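You operate a simulated robot arm through the tools that you are given. There is no shell and no other tool.

Carry out the task below with a simulated robot arm. There is one attempt and no reset: what you move stays moved.

## Task
Plug the photo eye back in, switch on and aim it till its lamp lights.
Fine: the plug goes in the blue socket; aim before the reset; eye switch to HOLD; one press each of reset and zero; display on READY.

It is judged by the outcome, as a careful person would: the job done as asked, and still so three seconds after it is handed in. It fails if anything else is knocked over, pushed out of place, dropped, spilled or broken.

## Robot
A 6-joint arm with a two-finger gripper, fixed in place. Base frame: the origin is at the foot of the arm, x ahead of it, y to its left, z up. Units: m, degrees, N and s.
Its first joint turns from -166.0 to 166.0 degrees. Payload 3.43 kg.
The TCP is the grasp point between the finger pads, 0.02 m short of the fingertips. In the tool frame z runs along the fingers and y along their closing line. Largest opening 0.19 m; the body of the gripper starts 0.248 m behind the TCP.
Orientation is told as [roll, pitch, yaw] about the base's x, y, z axes, in that order, counted from this pose: with the fingers straight down and closing along the base's y, the tool's x points along the base's -x, its y along +y and its z along -z.

## Interface
- The arm moves only by the tool arm_command. Its argument "increments" is a list of rows, each a list of 3 entries, a list of its own where there are three numbers: the shift along the tool's x, y, z in m, then the turn, a rotation vector about the tool's x, y, z in degrees, then the finger opening in m, from 0 to 0.19. In form: [[[x, y, z], [rx, ry, rz], gripper], ...]. A call has 1 to 20 rows; each row is the pose to reach, as a shift and turn from the pose commanded when the call began, along the tool's axes at that moment. Rows are played at 5 a second. More than 0.05 m and 8.6 degrees between two rows, or a gripper value outside its range, and nothing of the call is played. Where a pose cannot be reached the arm comes as near as it can. A force on the tool above 50 N (or 10 N above the force at the start of the call, whichever is more), or a blocked arm, ends the call early, and 0.2 s more pass. Each finger travels about 0.153 m/s and halts on what it meets, pressing with about 31 N; the grip force reading is that of the motor and also rises with nothing between the fingers. The clock runs only during rows and for 0.2 s after the last one: add rows that repeat a pose to give the fingers time. The reply holds the time, the measured pose of the TCP, the force on the tool along the base axes, the opening and the grip force, in the units named above and with some noise, with the torque about the TCP (base axes, N m) and any sound that the robot's microphone picked up, and new pictures: "views" is both (left out), scene, wrist or none.
- Cameras (640 x 400 px; columns grow to the right, rows downward): "scene" is fixed at [0.051, 0.4983, 1.7805]; the picture's right is [-0.77, -0.64, 0.00], its down [-0.34, 0.41, -0.85] and it looks along [0.54, -0.65, -0.53] (base axes); focal length 326 px, centre (320, 200). "wrist" rides on the gripper at [0.07, -0.008, -0.288] in the tool frame; the picture's right is [0.12, 0.99, 0.00], its down [-0.96, 0.12, -0.25] and it looks along [-0.25, 0.03, 0.97] (tool axes); focal length 261 px, centre (320, 200). There is no depth. A picture from a camera that has moved, and an enlarged one, comes with that camera's place and axes in the base frame and with its lens.
- move_column(by): slides the trunk up (or, below 0, down) by that many m; the arm rides with it, the base frame stays. It gives what a move gives, with no picture.
- inspect(camera, box): a new picture of the part [left, top, right, bottom] of that camera's present view, enlarged. It takes no simulated time.
- sign_off(): hands the job in; it is judged then, once.

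Places have to be worked out from the pictures, the camera data and where the tool is seen. Open the gripper and draw the arm clear of the work before you hand the job in, unless the task says otherwise.

The tools are called after "Request:" as a command line: name --argument value ..., lists and objects as JSON in quotes. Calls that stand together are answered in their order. arm_command: Moves the arm, as the interface text tells. Its arguments: {"type":"object","properties":{"increments":{"type":"array"},"views":{"type":"string","enum":["both","scene","wrist","none"]}},"required":["increments"]} The other tools are called the same way: move_column (by) slides the trunk up or down; inspect (camera, box) takes an enlarged picture of a part of a camera's view; sign_off () hands the job in.

At the start:

```text
clock: 0.0
tool_pos: [0.6246, -0.0055, 1.5266]
ee_rot: [0.0, -0.1, 0.0]
wrist_force: [-0.5, -0.3, 0.4]
moment: [-0.01, -0.03, 0.03]
opening: 0.1902
grip_force: 0.1
trunk travel left (down, up): [-0.325, 0.115]
```

scene: 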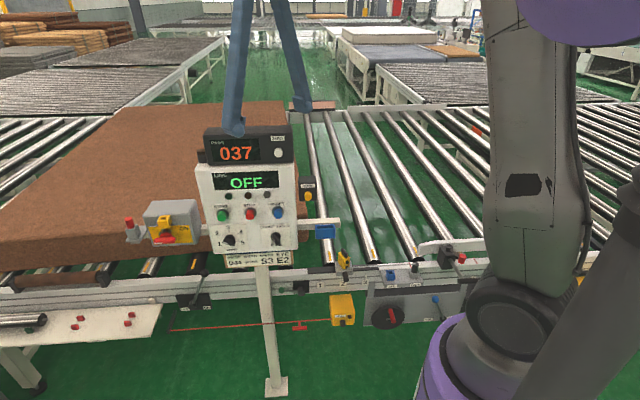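
wrist: 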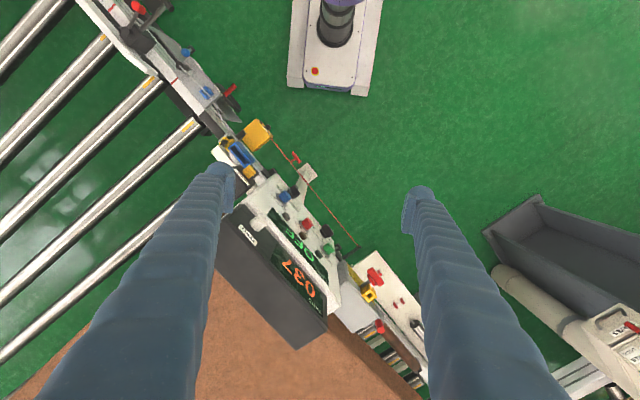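

I start by looking closely at the panel and the parts around it before moving anything.

Request:
inspect --camera "scene" --box '[190, 120, 350, 220]'

Request:
inspect --camera "scene" --box '[190, 190, 350, 290]'

Request:
inspect --camera "scene" --box '[320, 230, 480, 330]'

Request:
inspect --camera "scene" --box '[110, 180, 270, 280]'

Request:
inspect --camera "wrist" --box '[180, 90, 420, 240]'

Request:
inspect --camera "wrist" --box '[240, 180, 440, 380]'

```text
4.00 times, centred on (270, 170) of scene
camera zoom: at [0.051, 0.4983, 1.7805], right [-0.77, -0.64, 0.0], down [-0.34, 0.41, -0.85], along [0.54, -0.65, -0.53], focal length 1303 px, centre (520, 320)
```

zoom: 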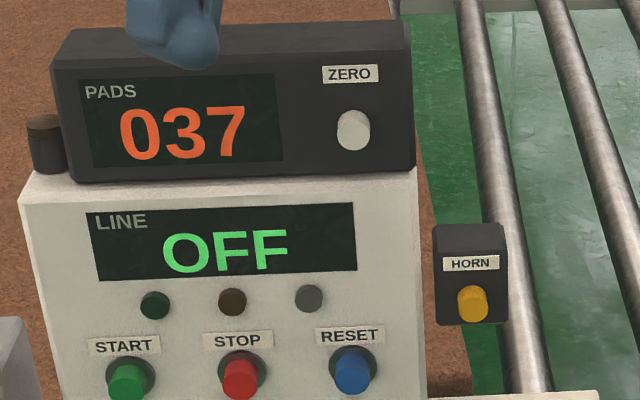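

```text
4.00 times, centred on (270, 240) of scene
camera zoom: at [0.051, 0.4983, 1.7805], right [-0.77, -0.64, 0.0], down [-0.34, 0.41, -0.85], along [0.54, -0.65, -0.53], focal length 1303 px, centre (520, 40)
```

zoom: 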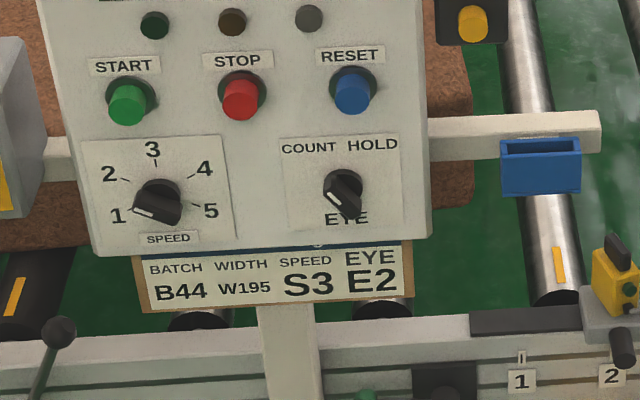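

```text
4.00 times, centred on (400, 280) of scene
camera zoom: at [0.051, 0.4983, 1.7805], right [-0.77, -0.64, 0.0], down [-0.34, 0.41, -0.85], along [0.54, -0.65, -0.53], focal length 1303 px, centre (0, -120)
```

zoom: 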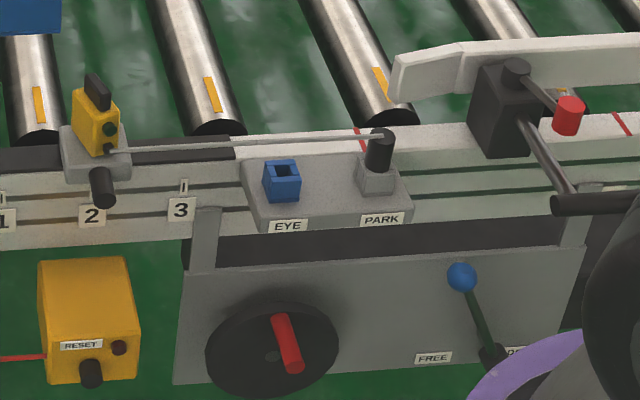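

```text
4.00 times, centred on (190, 230) of scene
camera zoom: at [0.051, 0.4983, 1.7805], right [-0.77, -0.64, 0.0], down [-0.34, 0.41, -0.85], along [0.54, -0.65, -0.53], focal length 1303 px, centre (840, 80)
```

zoom: 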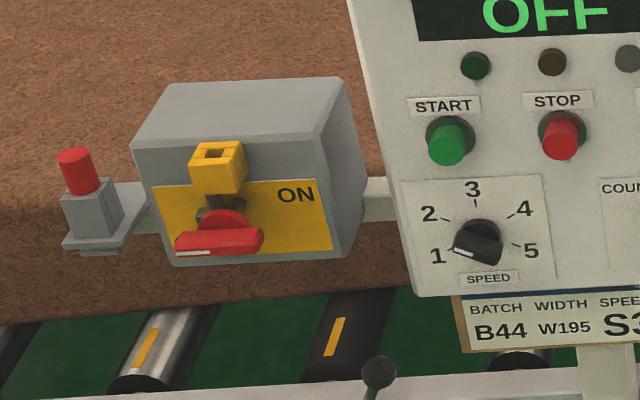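

```text
2.67 times, centred on (300, 165) of wrist
camera zoom: at [0.5529, -0.0141, 1.8141], right [-0.12, 0.99, 0.0], down [0.96, 0.12, 0.25], along [0.25, 0.03, -0.97], focal length 695 px, centre (373, 293)
```

zoom: 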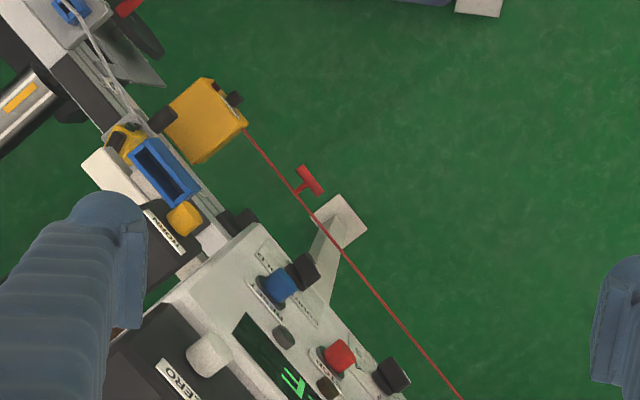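

```text
2.00 times, centred on (340, 280) of wrist
camera zoom: at [0.5529, -0.0141, 1.8141], right [-0.12, 0.99, 0.0], down [0.96, 0.12, 0.25], along [0.25, 0.03, -0.97], focal length 521 px, centre (280, 40)
```

zoom: 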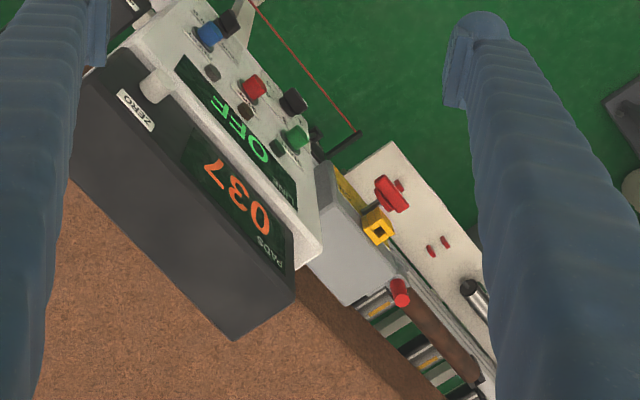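

The panel, main switch, eye, parked plug and blue EYE socket are all visible. I'll zoom further on the details of each item before planning moves.

Request:
inspect --camera "wrist" --box '[120, 0, 280, 160]'

Request:
inspect --camera "scene" --box '[140, 190, 210, 250]'

Request:
inspect --camera "scene" --box '[330, 240, 430, 300]'

Request:
inspect --camera "scene" --box '[255, 215, 305, 255]'

Request:
inspect --camera "wrist" --box '[330, 240, 430, 340]'

Request:
inspect --camera "scene" --box '[0, 260, 200, 400]'

```text
2.50 times, centred on (200, 80) of wrist
camera zoom: at [0.5529, -0.0141, 1.8141], right [-0.12, 0.99, 0.0], down [0.96, 0.12, 0.25], along [0.25, 0.03, -0.97], focal length 652 px, centre (620, 500)
```

zoom: 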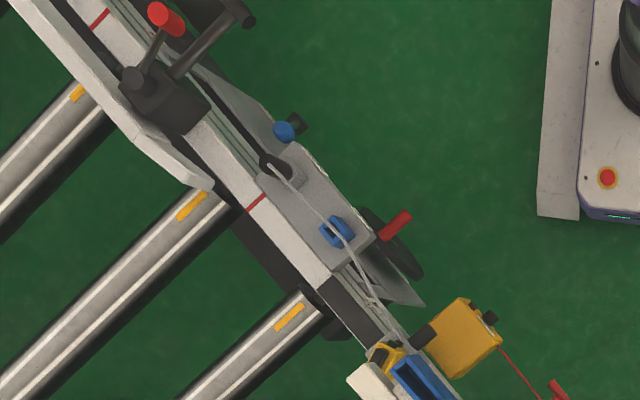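

```text
6.67 times, centred on (175, 220) of scene
camera zoom: at [0.051, 0.4983, 1.7805], right [-0.77, -0.64, 0.0], down [-0.34, 0.41, -0.85], along [0.54, -0.65, -0.53], focal length 2172 px, centre (1287, 67)
```

zoom: 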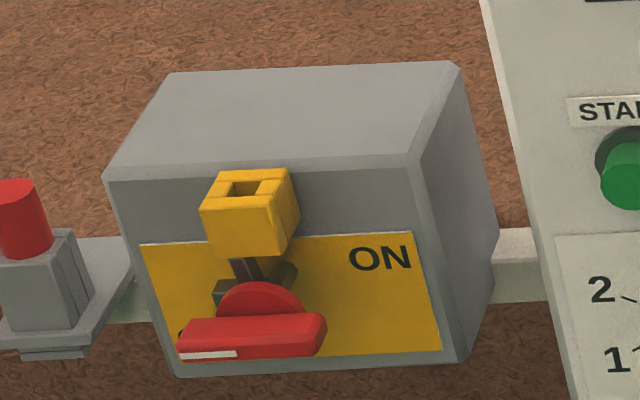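

```text
6.40 times, centred on (380, 270) of scene
camera zoom: at [0.051, 0.4983, 1.7805], right [-0.77, -0.64, 0.0], down [-0.34, 0.41, -0.85], along [0.54, -0.65, -0.53], focal length 2085 px, centre (-64, -248)
```

zoom: 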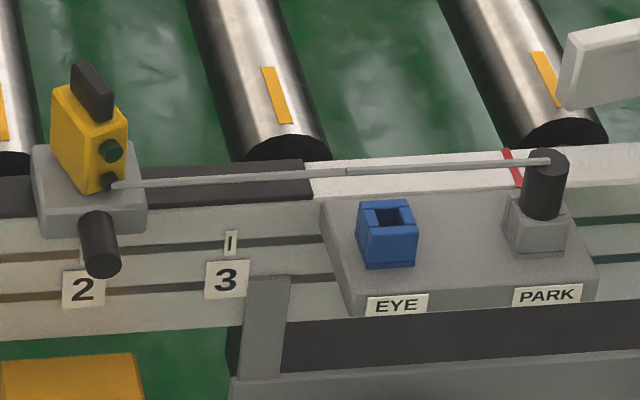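

```text
10.00 times, centred on (280, 235) of scene
camera zoom: at [0.051, 0.4983, 1.7805], right [-0.77, -0.64, 0.0], down [-0.34, 0.41, -0.85], along [0.54, -0.65, -0.53], focal length 3257 px, centre (720, -150)
```

zoom: 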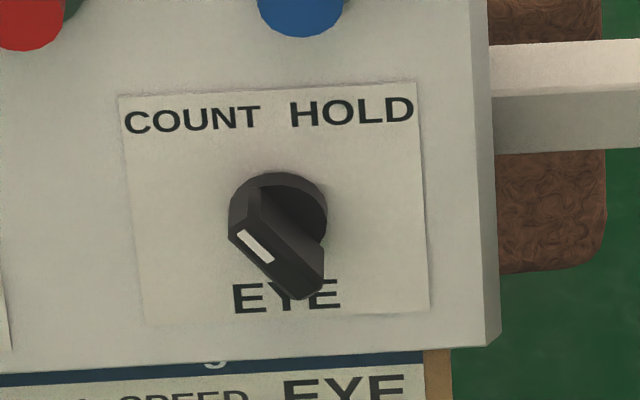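

```text
4.00 times, centred on (380, 290) of wrist
camera zoom: at [0.5529, -0.0141, 1.8141], right [-0.12, 0.99, 0.0], down [0.96, 0.12, 0.25], along [0.25, 0.03, -0.97], focal length 1043 px, centre (80, -160)
```

zoom: 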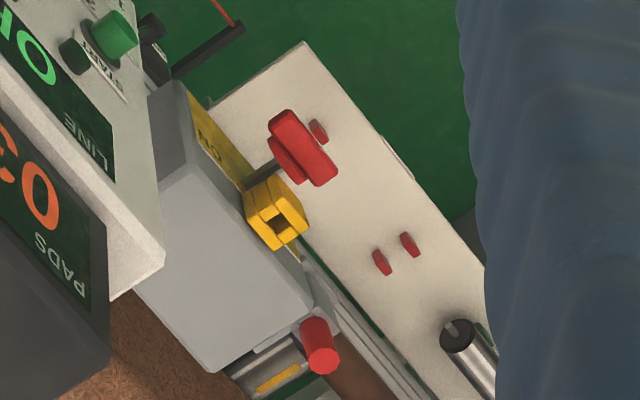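

```text
2.86 times, centred on (100, 330) of scene
camera zoom: at [0.051, 0.4983, 1.7805], right [-0.77, -0.64, 0.0], down [-0.34, 0.41, -0.85], along [0.54, -0.65, -0.53], focal length 931 px, centre (949, -171)
```

zoom: 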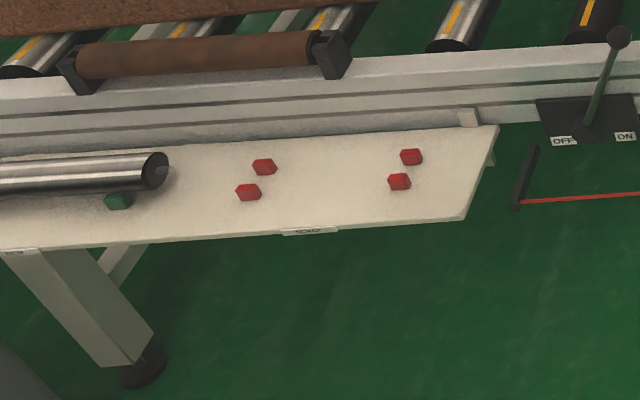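

There is also an OFF/ON lever on the rail; I check what that and the main switch are labelled.

Request:
inspect --camera "scene" --box '[170, 255, 250, 315]'

Request:
inspect --camera "scene" --box '[150, 220, 200, 255]'

Request:
inspect --camera "scene" --box '[280, 160, 350, 220]'

Request:
inspect --camera "scene" --box '[400, 220, 640, 370]'

Request:
inspect --camera "scene" --box '[260, 280, 370, 350]'

```text
6.67 times, centred on (210, 285) of scene
camera zoom: at [0.051, 0.4983, 1.7805], right [-0.77, -0.64, 0.0], down [-0.34, 0.41, -0.85], along [0.54, -0.65, -0.53], focal length 2172 px, centre (1053, -367)
```

zoom: 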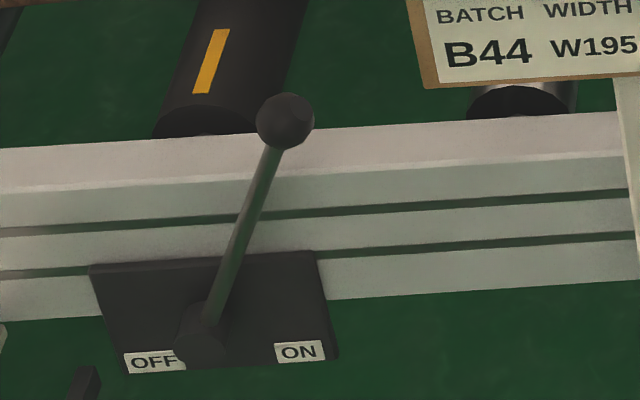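

```text
11.43 times, centred on (175, 238) of scene
camera zoom: at [0.051, 0.4983, 1.7805], right [-0.77, -0.64, 0.0], down [-0.34, 0.41, -0.85], along [0.54, -0.65, -0.53], focal length 3723 px, centre (1977, -229)
```

zoom: 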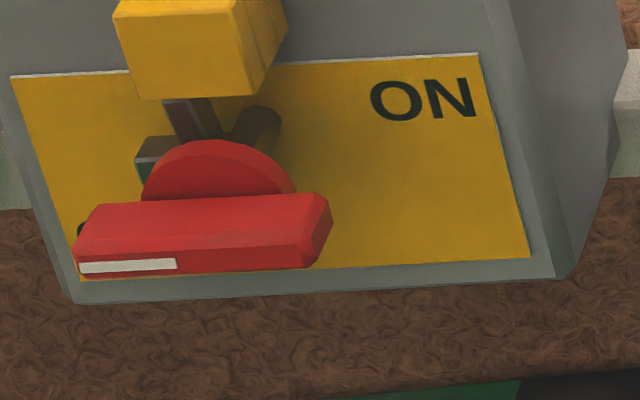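

```text
6.67 times, centred on (315, 190) of scene
camera zoom: at [0.051, 0.4983, 1.7805], right [-0.77, -0.64, 0.0], down [-0.34, 0.41, -0.85], along [0.54, -0.65, -0.53], focal length 2172 px, centre (353, 267)
```

zoom: 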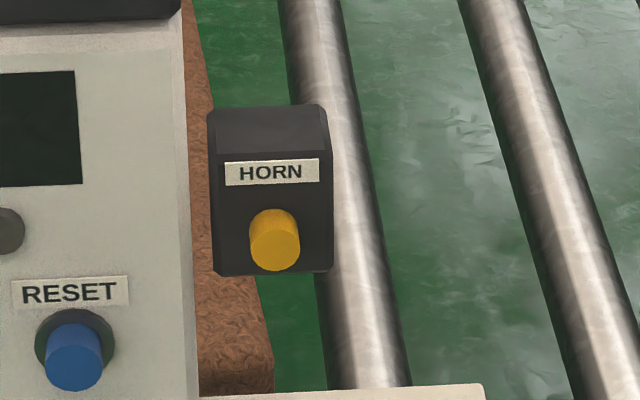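

```text
2.67 times, centred on (520, 295) of scene
camera zoom: at [0.051, 0.4983, 1.7805], right [-0.77, -0.64, 0.0], down [-0.34, 0.41, -0.85], along [0.54, -0.65, -0.53], focal length 869 px, centre (-213, -53)
```

zoom: 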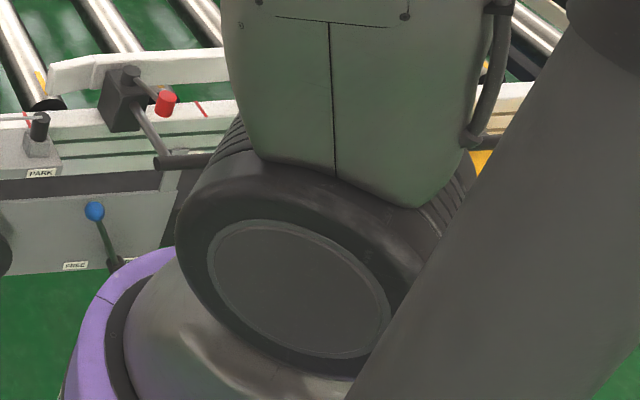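

```text
5.71 times, centred on (315, 315) of scene
camera zoom: at [0.051, 0.4983, 1.7805], right [-0.77, -0.64, 0.0], down [-0.34, 0.41, -0.85], along [0.54, -0.65, -0.53], focal length 1861 px, centre (349, -457)
```

zoom: 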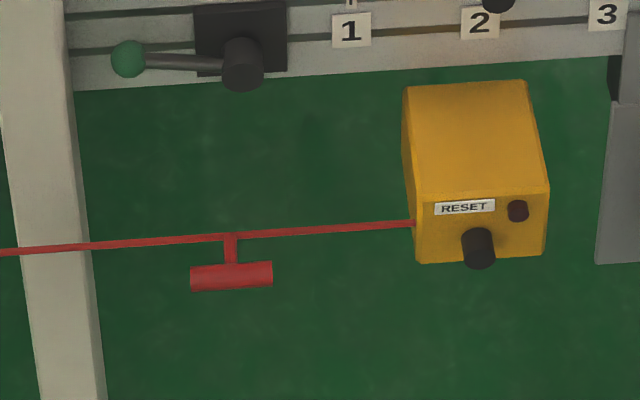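

Estimates by triangulation: parked plug top ≈ (0.39,-0.52,0.85), blue EYE socket ≈ (0.46,-0.45,0.80), eye ≈ (0.62,-0.34,0.90), panel RESET ≈ (0.72,-0.09,1.18), main switch handle ≈ (0.94,0.20,1.13). I first move at the present height over to the plug area, turning the tool so that the fingers close across the rail.

Request:
arm_command --increments '[[[0.017, -0.0395, 0], [0, 0, -3.4], 0.19], [[0.034, -0.079, 0], [0, 0, -6.8], 0.19], [[0.051, -0.1186, 0], [0, 0, -10.2], 0.17], [[0.068, -0.158, 0], [0, 0, -13.7], 0.15], [[0.085, -0.198, 0], [0, 0, -17.1], 0.13], [[0.102, -0.237, 0], [0, 0, -20.5], 0.11], [[0.119, -0.277, 0], [0, 0, -23.9], 0.1], [[0.136, -0.316, 0], [0, 0, -27.3], 0.1], [[0.153, -0.356, 0], [0, 0, -30.7], 0.1], [[0.17, -0.395, 0], [0, 0, -34.2], 0.1], [[0.187, -0.435, 0], [0, 0, -37.6], 0.1], [[0.2046, -0.4745, 0], [0, 0, -41], 0.1], [[0.2046, -0.4745, 0], [0, 0, -41], 0.1]]'

```text
clock: 2.8
tool_pos: [0.419, -0.4808, 1.5284]
ee_rot: [0.0, 0.0, 41.0]
wrist_force: [0.1, 0.9, -0.1]
moment: [0.01, 0.01, 0.03]
opening: 0.0999
grip_force: 0.1
trunk travel left (down, up): [-0.325, 0.115]
camera wrist: at [0.3705, -0.5329, 1.8157], right [-0.74, 0.67, 0.0], down [0.65, 0.72, 0.25], along [0.17, 0.18, -0.97], focal length 261 px, centre (320, 200)
```

scene: 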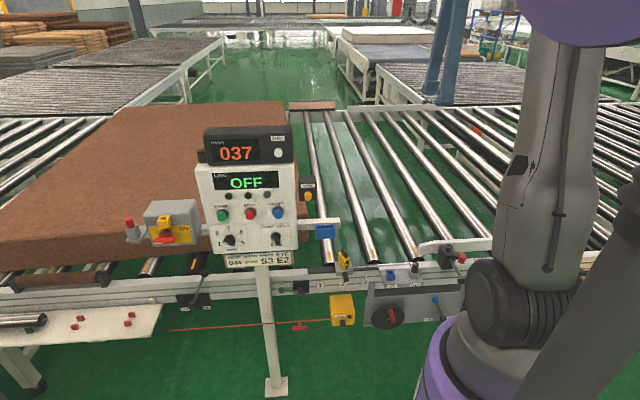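
wrist: 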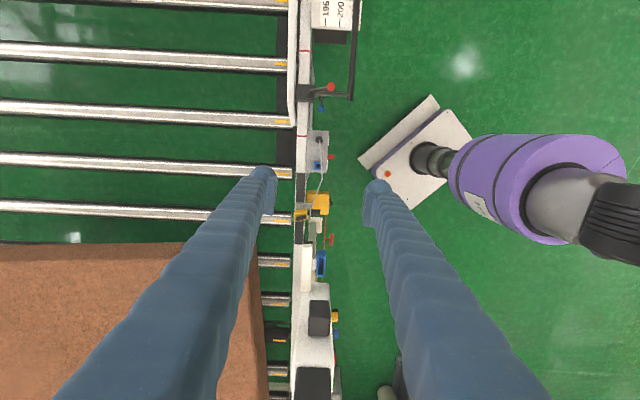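

The rail runs nearly vertically in the wrist picture. I zoom in to measure its direction and the plug/socket positions.

Request:
inspect --camera "wrist" --box '[270, 110, 370, 210]'

Request:
inspect --camera "wrist" --box '[240, 0, 400, 110]'

Request:
inspect --camera "wrist" --box '[250, 190, 390, 400]'

```text
4.00 times, centred on (320, 160) of wrist
camera zoom: at [0.3705, -0.5329, 1.8157], right [-0.74, 0.67, 0.0], down [0.65, 0.72, 0.25], along [0.17, 0.18, -0.97], focal length 1043 px, centre (320, 360)
```

zoom: 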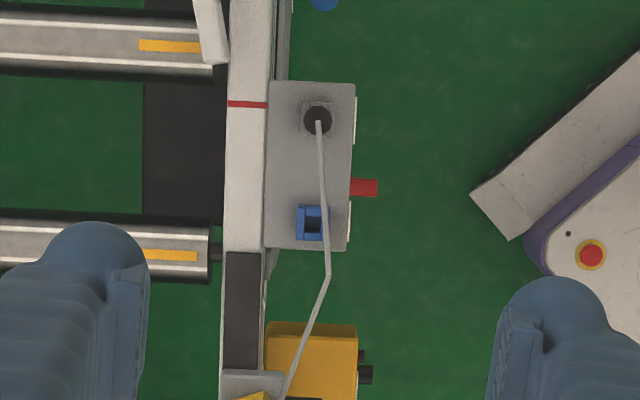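

```text
3.64 times, centred on (320, 55) of wrist
camera zoom: at [0.3705, -0.5329, 1.8157], right [-0.74, 0.67, 0.0], down [0.65, 0.72, 0.25], along [0.17, 0.18, -0.97], focal length 948 px, centre (320, 727)
```

zoom: 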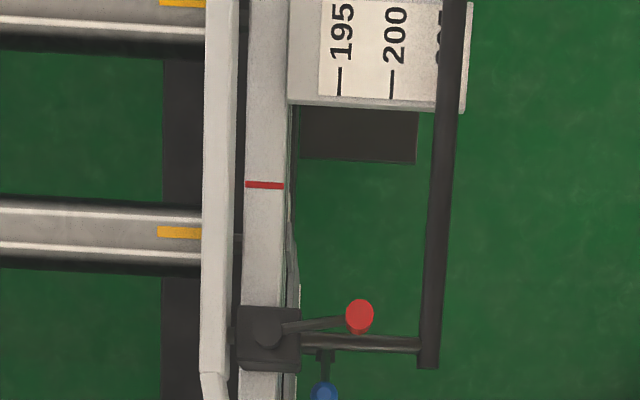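

```text
1.90 times, centred on (320, 295) of wrist
camera zoom: at [0.3705, -0.5329, 1.8157], right [-0.74, 0.67, 0.0], down [0.65, 0.72, 0.25], along [0.17, 0.18, -0.97], focal length 496 px, centre (320, 19)
```

zoom: 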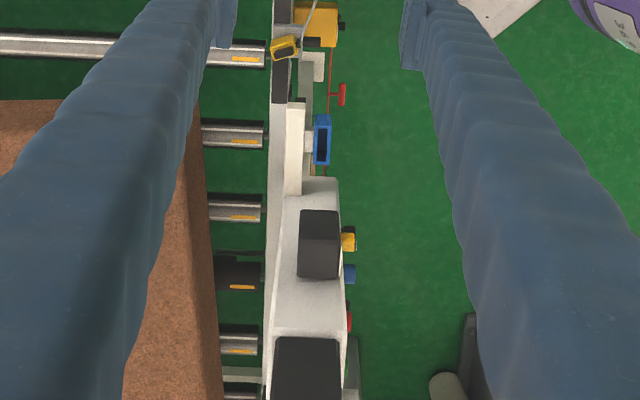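

The rail direction comes out at 45° in the base frame; plug ≈ (0.390,-0.515, top 0.856), socket ≈ (0.457,-0.449, top 0.81). I turn to 45° yaw and go down above the plug to z≈1.05 for a closer look.

Request:
arm_command --increments '[[[0.004, -0.0006, 0.0435], [0, 0, -0.5], 0.1], [[0.008, -0.0012, 0.087], [0, 0, -1], 0.1], [[0.012, -0.0018, 0.1305], [0, 0, -1.5], 0.1], [[0.016, -0.0024, 0.174], [0, 0, -2], 0.1], [[0.02, -0.003, 0.2175], [0, 0, -2.5], 0.1], [[0.024, -0.0036, 0.261], [0, 0, -3], 0.1], [[0.028, -0.0042, 0.3045], [0, 0, -3.5], 0.1], [[0.032, -0.0048, 0.348], [0, 0, -4], 0.1], [[0.036, -0.0054, 0.3915], [0, 0, -4], 0.1], [[0.04, -0.006, 0.435], [0, 0, -4], 0.1], [[0.0442, -0.0066, 0.478], [0, 0, -4], 0.1], [[0.0442, -0.0066, 0.478], [0, 0, -4], 0.1]]'

```text
clock: 5.4
tool_pos: [0.3898, -0.5107, 1.0507]
ee_rot: [0.0, 0.0, 45.1]
wrist_force: [0.6, -0.4, 1.1]
moment: [0.06, -0.04, 0.0]
opening: 0.0997
grip_force: 0.0
trunk travel left (down, up): [-0.325, 0.115]
camera wrist: at [0.3448, -0.5685, 1.3378], right [-0.79, 0.62, 0.0], down [0.6, 0.76, 0.25], along [0.15, 0.19, -0.97], focal length 261 px, centre (320, 200)
```

scene: 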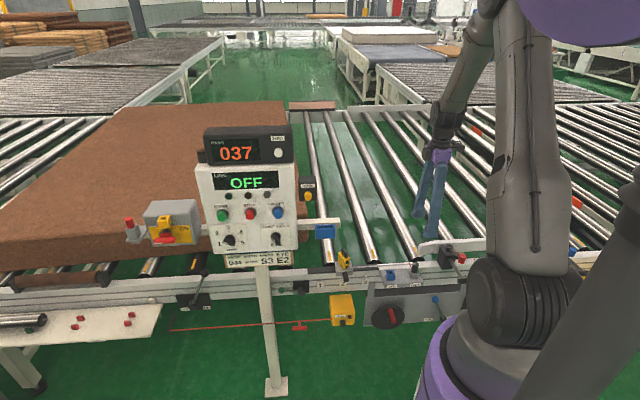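
wrist: 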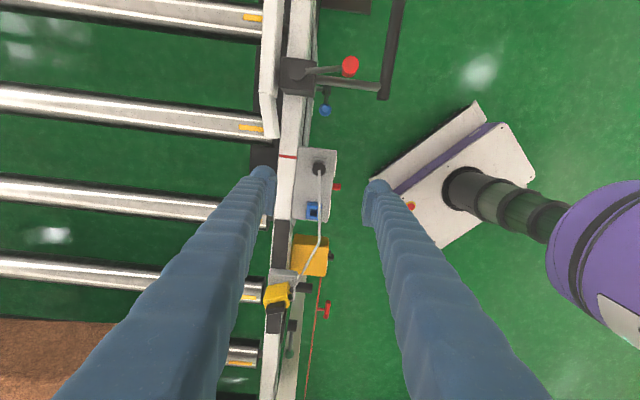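

Now about 0.2 m above the plug; I zoom in on the plug, socket and clearance around the fingers.

Request:
inspect --camera "wrist" --box '[260, 130, 380, 230]'

Request:
inspect --camera "wrist" --box '[240, 220, 360, 320]'

```text
4.00 times, centred on (320, 180) of wrist
camera zoom: at [0.3448, -0.5685, 1.3378], right [-0.79, 0.62, 0.0], down [0.6, 0.76, 0.25], along [0.15, 0.19, -0.97], focal length 1043 px, centre (320, 280)
```

zoom: 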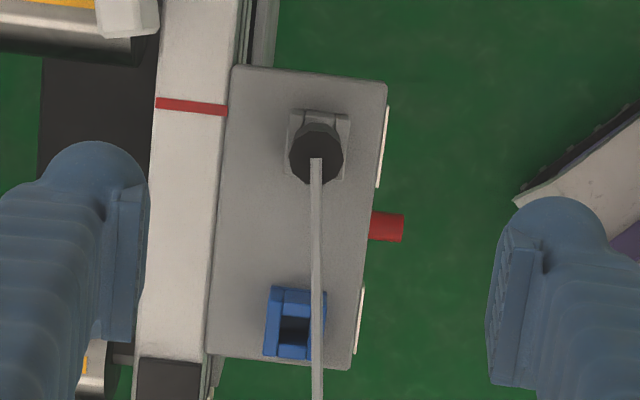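

```text
4.00 times, centred on (300, 270) of wrist
camera zoom: at [0.3448, -0.5685, 1.3378], right [-0.79, 0.62, 0.0], down [0.6, 0.76, 0.25], along [0.15, 0.19, -0.97], focal length 1043 px, centre (400, -80)
```

zoom: 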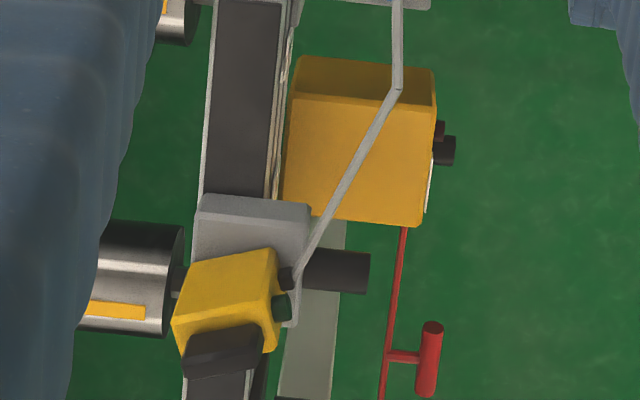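

The plug is about 7 mm further along tool x than the TCP axis. I go 0.1 m lower with that correction, to look at the keying of plug, park block and socket.

Request:
arm_command --increments '[[[0.003, -0.001, 0.035], [0, 0, 0], 0.1], [[0.005, -0.002, 0.07], [0, 0, 0], 0.1], [[0.007, -0.002, 0.1], [0, 0, 0], 0.1], [[0.007, -0.002, 0.1], [0, 0, 0], 0.1]]' --views "wrist"

Request:
inspect --camera "wrist" --box '[280, 140, 360, 240]'

Request:
inspect --camera "wrist" --box '[290, 210, 340, 250]'

Request:
inspect --camera "wrist" --box '[290, 150, 350, 190]'

Request:
inspect --camera "scene" --box '[375, 255, 425, 290]'

```text
clock: 6.4
tool_pos: [0.3857, -0.5201, 0.9507]
ee_rot: [0.0, 0.0, 45.0]
wrist_force: [0.2, 0.5, -0.3]
moment: [0.07, 0.02, -0.01]
opening: 0.0999
grip_force: 0.0
trunk travel left (down, up): [-0.325, 0.115]
camera wrist: at [0.3417, -0.5779, 1.2381], right [-0.79, 0.62, 0.0], down [0.6, 0.76, 0.25], along [0.15, 0.2, -0.97], focal length 261 px, centre (320, 200)
```

wrist: 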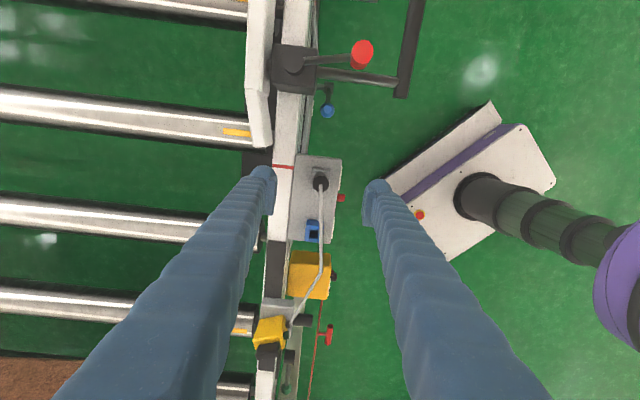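

```text
4.00 times, centred on (320, 190) of wrist
camera zoom: at [0.3417, -0.5779, 1.2381], right [-0.79, 0.62, 0.0], down [0.6, 0.76, 0.25], along [0.15, 0.2, -0.97], focal length 1043 px, centre (320, 240)
```

zoom: 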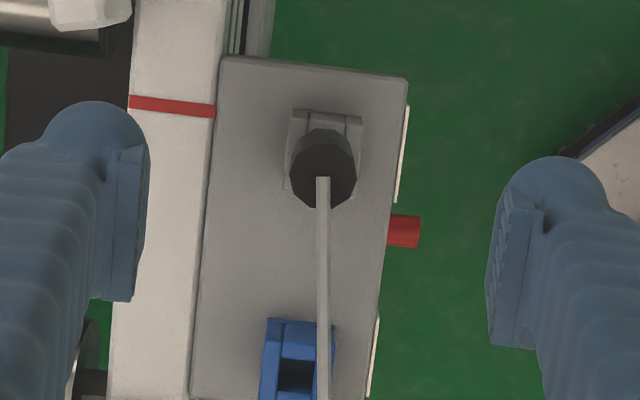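

```text
10.00 times, centred on (315, 230) of wrist
camera zoom: at [0.3417, -0.5779, 1.2381], right [-0.79, 0.62, 0.0], down [0.6, 0.76, 0.25], along [0.15, 0.2, -0.97], focal length 2606 px, centre (370, -100)
```

zoom: 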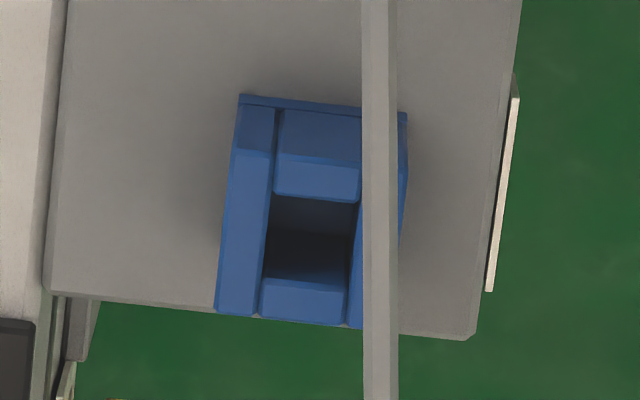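

```text
10.00 times, centred on (320, 170) of wrist
camera zoom: at [0.3417, -0.5779, 1.2381], right [-0.79, 0.62, 0.0], down [0.6, 0.76, 0.25], along [0.15, 0.2, -0.97], focal length 2606 px, centre (320, 500)
```

zoom: 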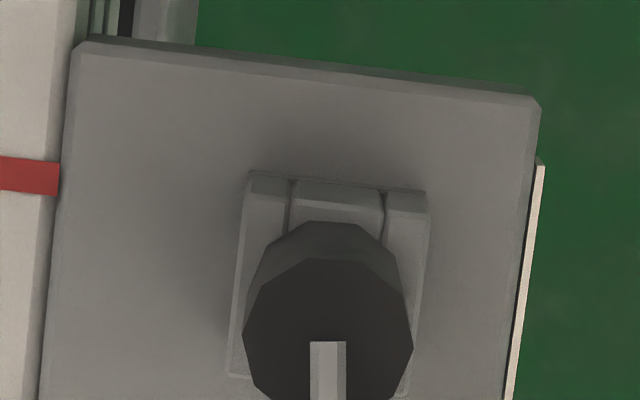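

```text
11.43 times, centred on (400, 272) of scene
camera zoom: at [0.051, 0.4983, 1.7805], right [-0.77, -0.64, 0.0], down [-0.34, 0.41, -0.85], along [0.54, -0.65, -0.53], focal length 3723 px, centre (-594, -629)
```

zoom: 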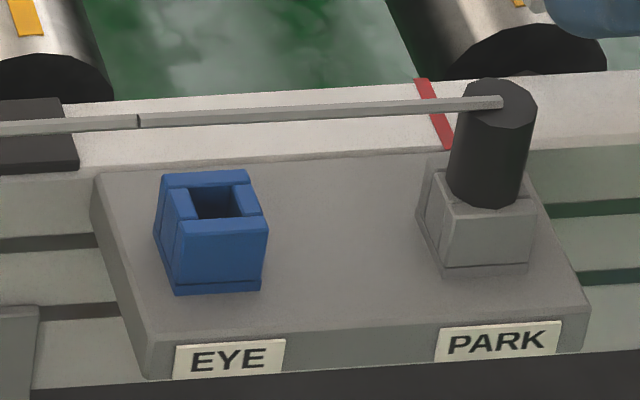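

Both blocks are plain square sockets, same orientation. To measure the park→EYE offset exactly I shift the tool 0.0965 m along the rail and compare the pictures of the two blocks.

Request:
arm_command --increments '[[[-0.032, 0, 0], [0, 0, 0], 0.1], [[-0.064, 0, 0], [0, 0, 0], 0.1], [[-0.0965, 0, 0], [0, 0, 0], 0.1], [[-0.0965, 0, 0], [0, 0, 0], 0.1], [[-0.0965, 0, 0], [0, 0, 0], 0.1]]' --views "wrist"

Request:
inspect --camera "wrist" --box '[290, 150, 350, 190]'

Request:
inspect --camera "wrist" --box '[240, 180, 380, 300]'

```text
clock: 7.6
tool_pos: [0.4556, -0.4526, 0.9491]
ee_rot: [0.0, 0.0, 45.0]
wrist_force: [0.1, 0.1, -0.1]
moment: [0.06, -0.01, -0.02]
opening: 0.1
grip_force: 0.1
trunk travel left (down, up): [-0.325, 0.115]
camera wrist: at [0.4115, -0.5097, 1.2364], right [-0.79, 0.62, 0.0], down [0.6, 0.76, 0.25], along [0.15, 0.2, -0.97], focal length 261 px, centre (320, 200)
```

wrist: 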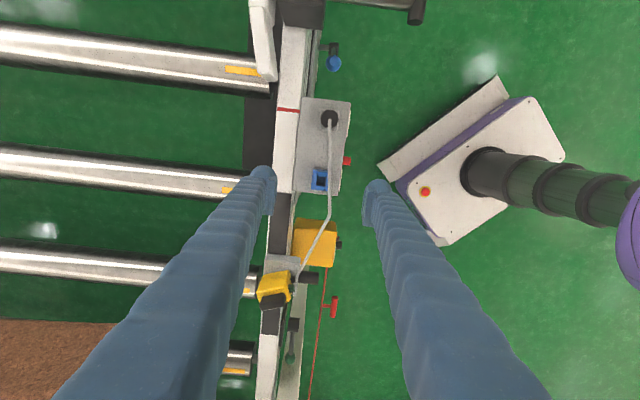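

```text
10.00 times, centred on (320, 170) of wrist
camera zoom: at [0.4115, -0.5097, 1.2364], right [-0.79, 0.62, 0.0], down [0.6, 0.76, 0.25], along [0.15, 0.2, -0.97], focal length 2606 px, centre (320, 500)
```

zoom: 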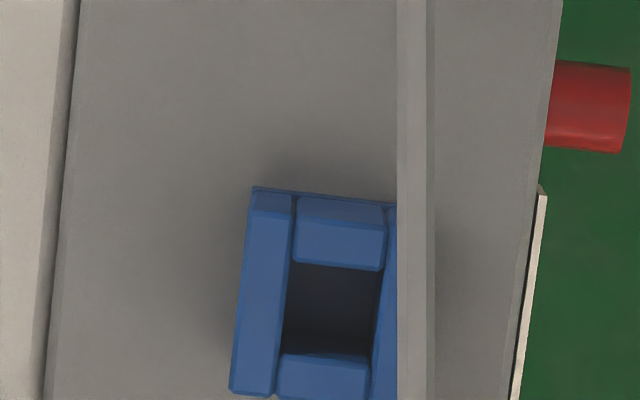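

```text
3.33 times, centred on (310, 240) of wrist
camera zoom: at [0.4115, -0.5097, 1.2364], right [-0.79, 0.62, 0.0], down [0.6, 0.76, 0.25], along [0.15, 0.2, -0.97], focal length 869 px, centre (353, 67)
```

zoom: 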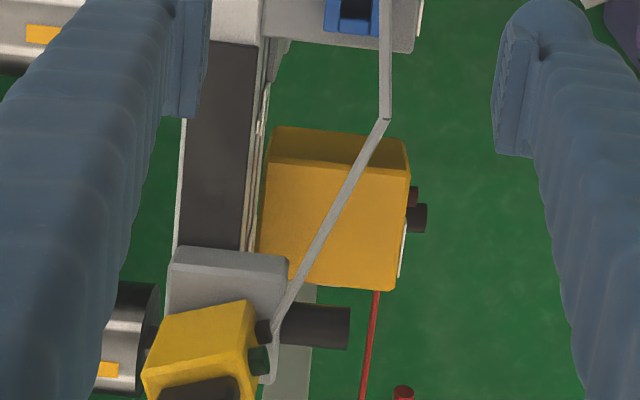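

The comparison gives an offset of ≈0.100 m along the rail with practically no sideways part. I go back over the plug with a small correction, down to z≈0.89, and check alignment.

Request:
arm_command --increments '[[[0.032, 0.0005, 0], [0, 0, 0], 0.09], [[0.064, 0.001, 0], [0, 0, 0], 0.08], [[0.0927, 0.0016, 0.02], [0, 0, 0], 0.07], [[0.0927, 0.0016, 0.06], [0, 0, 0], 0.07], [[0.0927, 0.0016, 0.06], [0, 0, 0], 0.07]]' --views "both"

Request:
inspect --camera "wrist" --box '[260, 120, 380, 220]'

Request:
inspect --camera "scene" --box '[370, 220, 450, 290]'

```text
clock: 8.8
tool_pos: [0.3892, -0.5142, 0.8872]
ee_rot: [0.0, 0.0, 45.0]
wrist_force: [0.0, -0.4, 0.2]
moment: [0.02, -0.02, 0.0]
opening: 0.07
grip_force: 0.1
trunk travel left (down, up): [-0.325, 0.115]
camera wrist: at [0.3448, -0.5717, 1.1744], right [-0.79, 0.62, 0.0], down [0.6, 0.76, 0.25], along [0.15, 0.19, -0.97], focal length 261 px, centre (320, 200)
```

scene: 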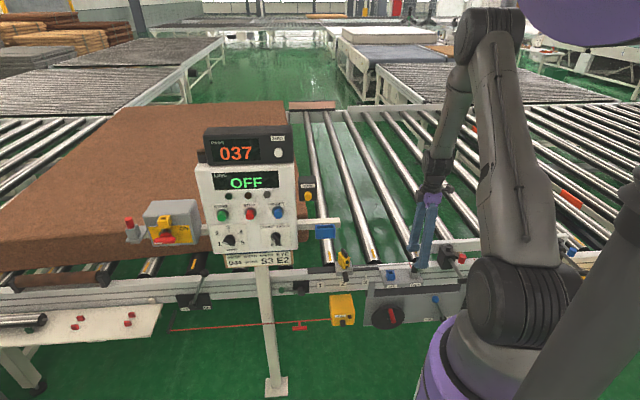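
wrist: 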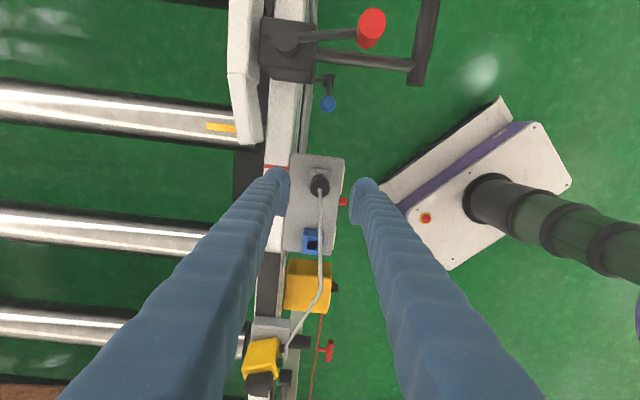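

```text
4.00 times, centred on (320, 170) of wrist
camera zoom: at [0.3448, -0.5717, 1.1744], right [-0.79, 0.62, 0.0], down [0.6, 0.76, 0.25], along [0.15, 0.19, -0.97], focal length 1043 px, centre (320, 320)
```

zoom: 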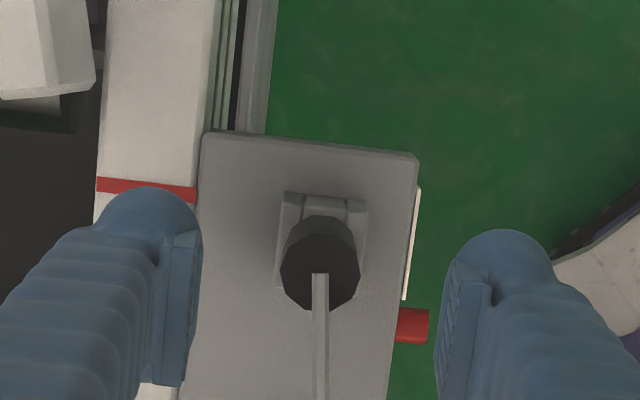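

```text
5.71 times, centred on (410, 255) of scene
camera zoom: at [0.051, 0.4983, 1.7805], right [-0.77, -0.64, 0.0], down [-0.34, 0.41, -0.85], along [0.54, -0.65, -0.53], focal length 1861 px, centre (-194, -114)
```

zoom: 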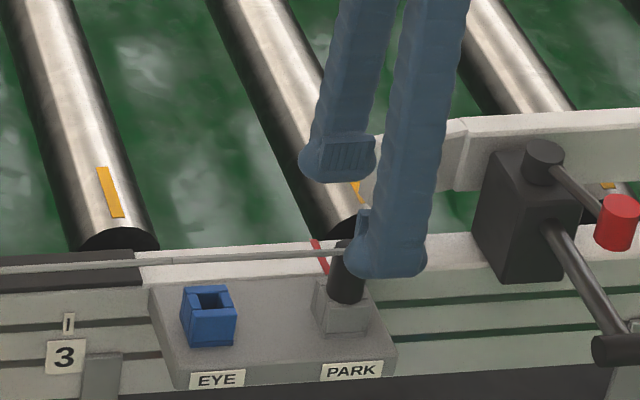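

Readings and pictures agree to ~1–2 mm. I hold still for a second to see whether the arm was still settling, since its position reads about 3 mm off from what I commanded.

Request:
arm_command --increments '[[[0, 0, 0], [0, 0, 0], 0.07], [[0, 0, 0], [0, 0, 0], 0.07], [[0, 0, 0], [0, 0, 0], 0.07], [[0, 0, 0], [0, 0, 0], 0.07]]' --views "wrist"

Request:
inspect --camera "wrist" --box '[260, 120, 380, 220]'

```text
clock: 9.8
tool_pos: [0.3911, -0.5161, 0.8869]
ee_rot: [0.0, 0.1, 45.1]
wrist_force: [-1.0, 0.1, 0.1]
moment: [0.02, 0.01, -0.01]
opening: 0.0698
grip_force: 0.0
trunk travel left (down, up): [-0.325, 0.115]
camera wrist: at [0.3453, -0.5716, 1.1742], right [-0.79, 0.62, 0.0], down [0.6, 0.76, 0.25], along [0.15, 0.2, -0.97], focal length 261 px, centre (320, 200)
```

wrist: 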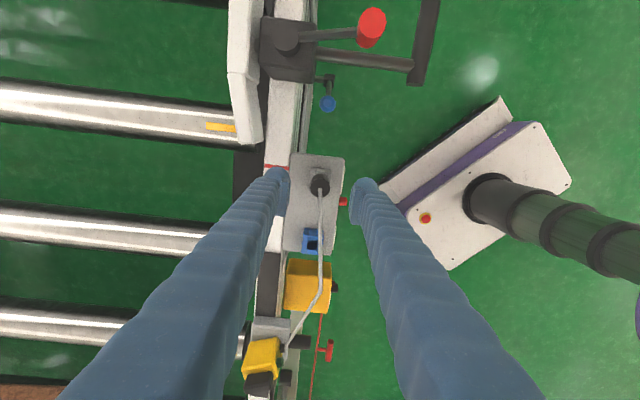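

```text
4.00 times, centred on (320, 170) of wrist
camera zoom: at [0.3453, -0.5716, 1.1742], right [-0.79, 0.62, 0.0], down [0.6, 0.76, 0.25], along [0.15, 0.2, -0.97], focal length 1043 px, centre (320, 320)
```

zoom: 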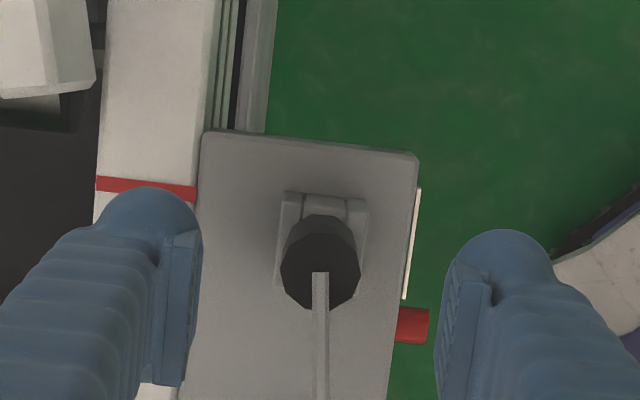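

The arm is settled; the plug lies ~3 mm further along tool x. I correct that and descend so the fingertips are just above the block, at z≈0.84.

Request:
arm_command --increments '[[[0.003, 0.0008, 0.015], [0, 0, 0], 0.07], [[0.003, 0.0008, 0.03], [0, 0, 0], 0.07], [[0.003, 0.0008, 0.045], [0, 0, 0], 0.07], [[0.003, 0.0008, 0.045], [0, 0, 0], 0.07], [[0.003, 0.0008, 0.045], [0, 0, 0], 0.07]]' --views "both"

Request:
inspect --camera "wrist" --box '[260, 140, 380, 240]'

Request:
inspect --camera "scene" --box '[370, 230, 450, 300]'

```text
clock: 11.0
tool_pos: [0.3861, -0.5169, 0.8433]
ee_rot: [0.0, 0.0, 44.9]
wrist_force: [-0.4, 0.0, -0.2]
moment: [-0.03, 0.0, -0.02]
opening: 0.0701
grip_force: 0.1
trunk travel left (down, up): [-0.325, 0.115]
camera wrist: at [0.3413, -0.5734, 1.1306], right [-0.79, 0.62, 0.0], down [0.6, 0.76, 0.25], along [0.15, 0.19, -0.97], focal length 261 px, centre (320, 200)
```

scene: 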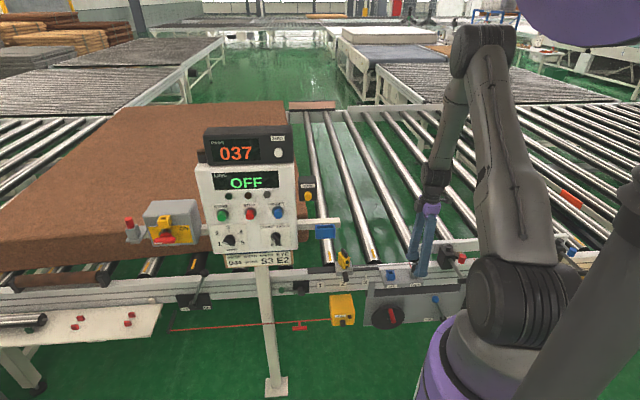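
wrist: 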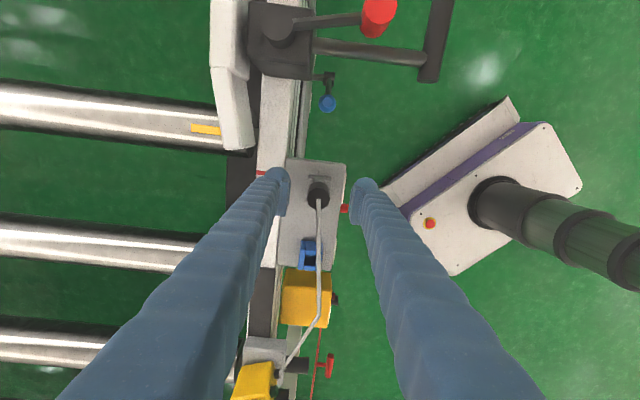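

```text
4.00 times, centred on (320, 190) of wrist
camera zoom: at [0.3413, -0.5734, 1.1306], right [-0.79, 0.62, 0.0], down [0.6, 0.76, 0.25], along [0.15, 0.19, -0.97], focal length 1043 px, centre (320, 240)
```

zoom: 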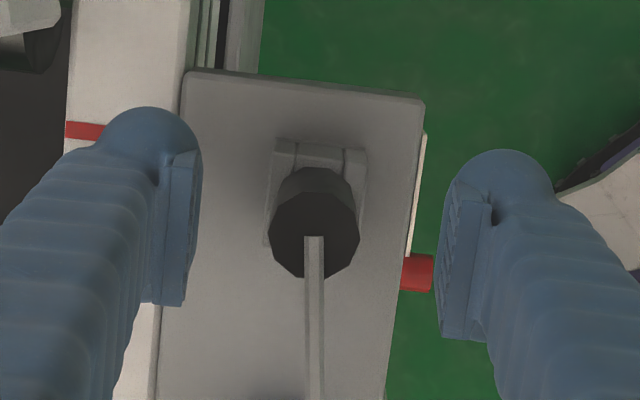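

```text
5.71 times, centred on (410, 265) of scene
camera zoom: at [0.051, 0.4983, 1.7805], right [-0.77, -0.64, 0.0], down [-0.34, 0.41, -0.85], along [0.54, -0.65, -0.53], focal length 1861 px, centre (-194, -171)
```

zoom: 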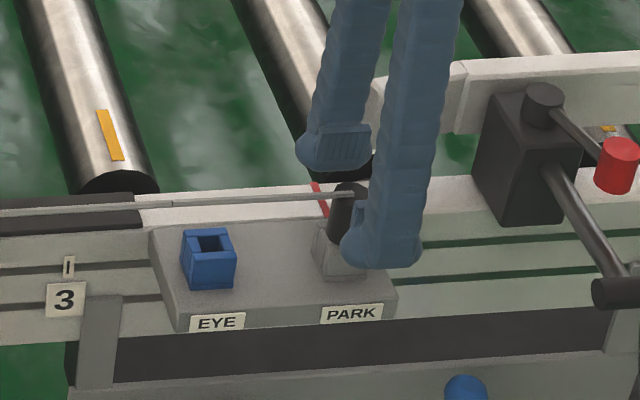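

The plug is centred within about 1 mm (slightly toward −y). I trim 1 mm and close the gripper on it.

Request:
arm_command --increments '[[[0, -0.001, 0], [0, 0, 0], 0.07], [[0, -0.001, 0], [0, 0, 0], 0.05], [[0, -0.001, 0], [0, 0, 0], 0.04], [[0, -0.001, 0], [0, 0, 0], 0.03], [[0, -0.001, 0], [0, 0, 0], 0.01], [[0, -0.001, 0], [0, 0, 0], 0.01], [[0, -0.001, 0], [0, 0, 0], 0.01]]' --views "wrist"

Request:
inspect --camera "wrist" --box '[260, 140, 380, 240]'

```text
clock: 12.6
tool_pos: [0.3864, -0.517, 0.8435]
ee_rot: [0.0, 0.0, 45.0]
wrist_force: [0.0, -0.9, 1.5]
moment: [0.05, 0.04, 0.01]
opening: 0.025
grip_force: 31.1
trunk travel left (down, up): [-0.325, 0.115]
camera wrist: at [0.3416, -0.5745, 1.131], right [-0.79, 0.62, 0.0], down [0.6, 0.76, 0.25], along [0.15, 0.19, -0.97], focal length 261 px, centre (320, 200)
```

wrist: 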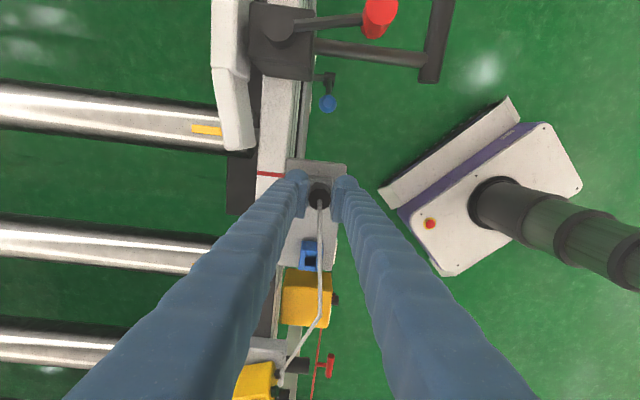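

```text
4.00 times, centred on (320, 190) of wrist
camera zoom: at [0.3416, -0.5745, 1.131], right [-0.79, 0.62, 0.0], down [0.6, 0.76, 0.25], along [0.15, 0.19, -0.97], focal length 1043 px, centre (320, 240)
```

zoom: 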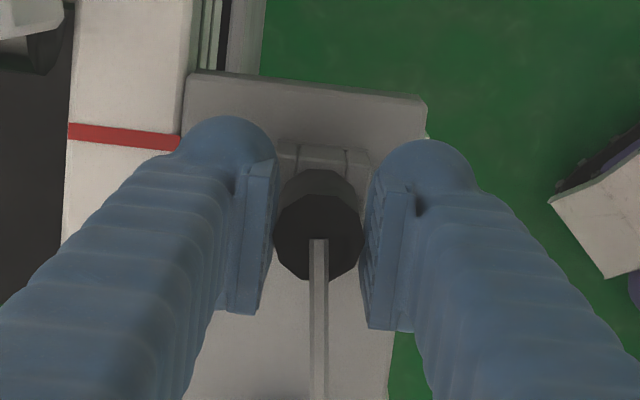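

The plug is gripped (25 mm, 31 N) with almost no side force. I pull it straight up 60 mm.

Request:
arm_command --increments '[[[0, -0.001, -0.008], [0, 0, 0], 0.01], [[0, -0.001, -0.016], [0, 0, 0], 0.01], [[0, -0.001, -0.024], [0, 0, 0], 0.01], [[0, -0.001, -0.032], [0, 0, 0], 0.01], [[0, -0.001, -0.04], [0, 0, 0], 0.01], [[0, -0.001, -0.05], [0, 0, 0], 0.01], [[0, -0.001, -0.06], [0, 0, 0], 0.01], [[0, -0.001, -0.06], [0, 0, 0], 0.01]]' --views "both"

Request:
inspect --camera "scene" --box '[330, 220, 430, 300]'

Request:
inspect --camera "wrist" --box '[260, 140, 380, 240]'

```text
clock: 14.4
tool_pos: [0.3875, -0.5188, 0.9054]
ee_rot: [0.0, 0.0, 45.0]
wrist_force: [-0.5, 0.3, -0.8]
moment: [-0.02, -0.01, 0.02]
opening: 0.0252
grip_force: 31.0
trunk travel left (down, up): [-0.325, 0.115]
camera wrist: at [0.3429, -0.5761, 1.192], right [-0.79, 0.62, 0.0], down [0.6, 0.76, 0.25], along [0.15, 0.2, -0.97], focal length 261 px, centre (320, 200)
```

scene: 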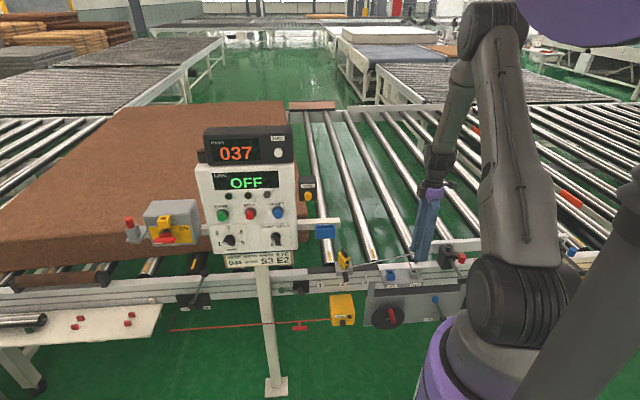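
wrist: 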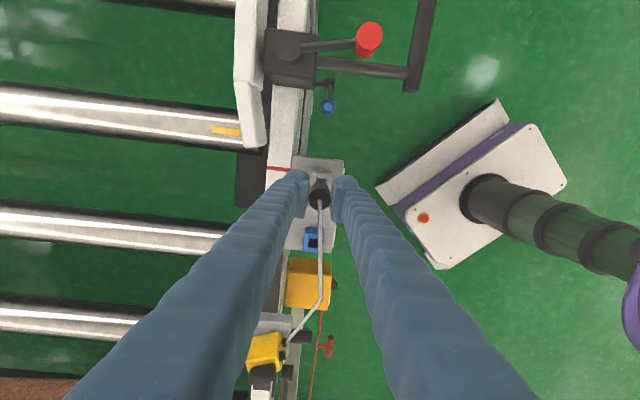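

```text
5.00 times, centred on (380, 260) of scene
camera zoom: at [0.051, 0.4983, 1.7805], right [-0.77, -0.64, 0.0], down [-0.34, 0.41, -0.85], along [0.54, -0.65, -0.53], focal length 1629 px, centre (20, -100)
```

zoom: 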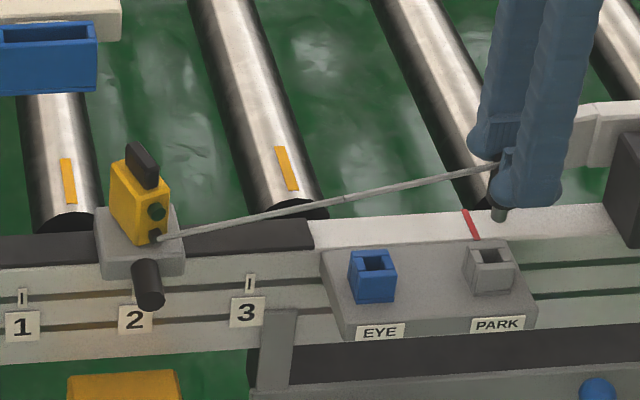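

```text
4.00 times, centred on (320, 190) of wrist
camera zoom: at [0.3429, -0.5761, 1.192], right [-0.79, 0.62, 0.0], down [0.6, 0.76, 0.25], along [0.15, 0.2, -0.97], focal length 1043 px, centre (320, 240)
```

zoom: 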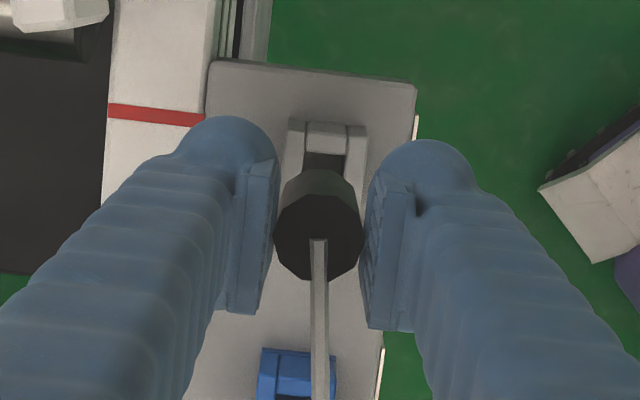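

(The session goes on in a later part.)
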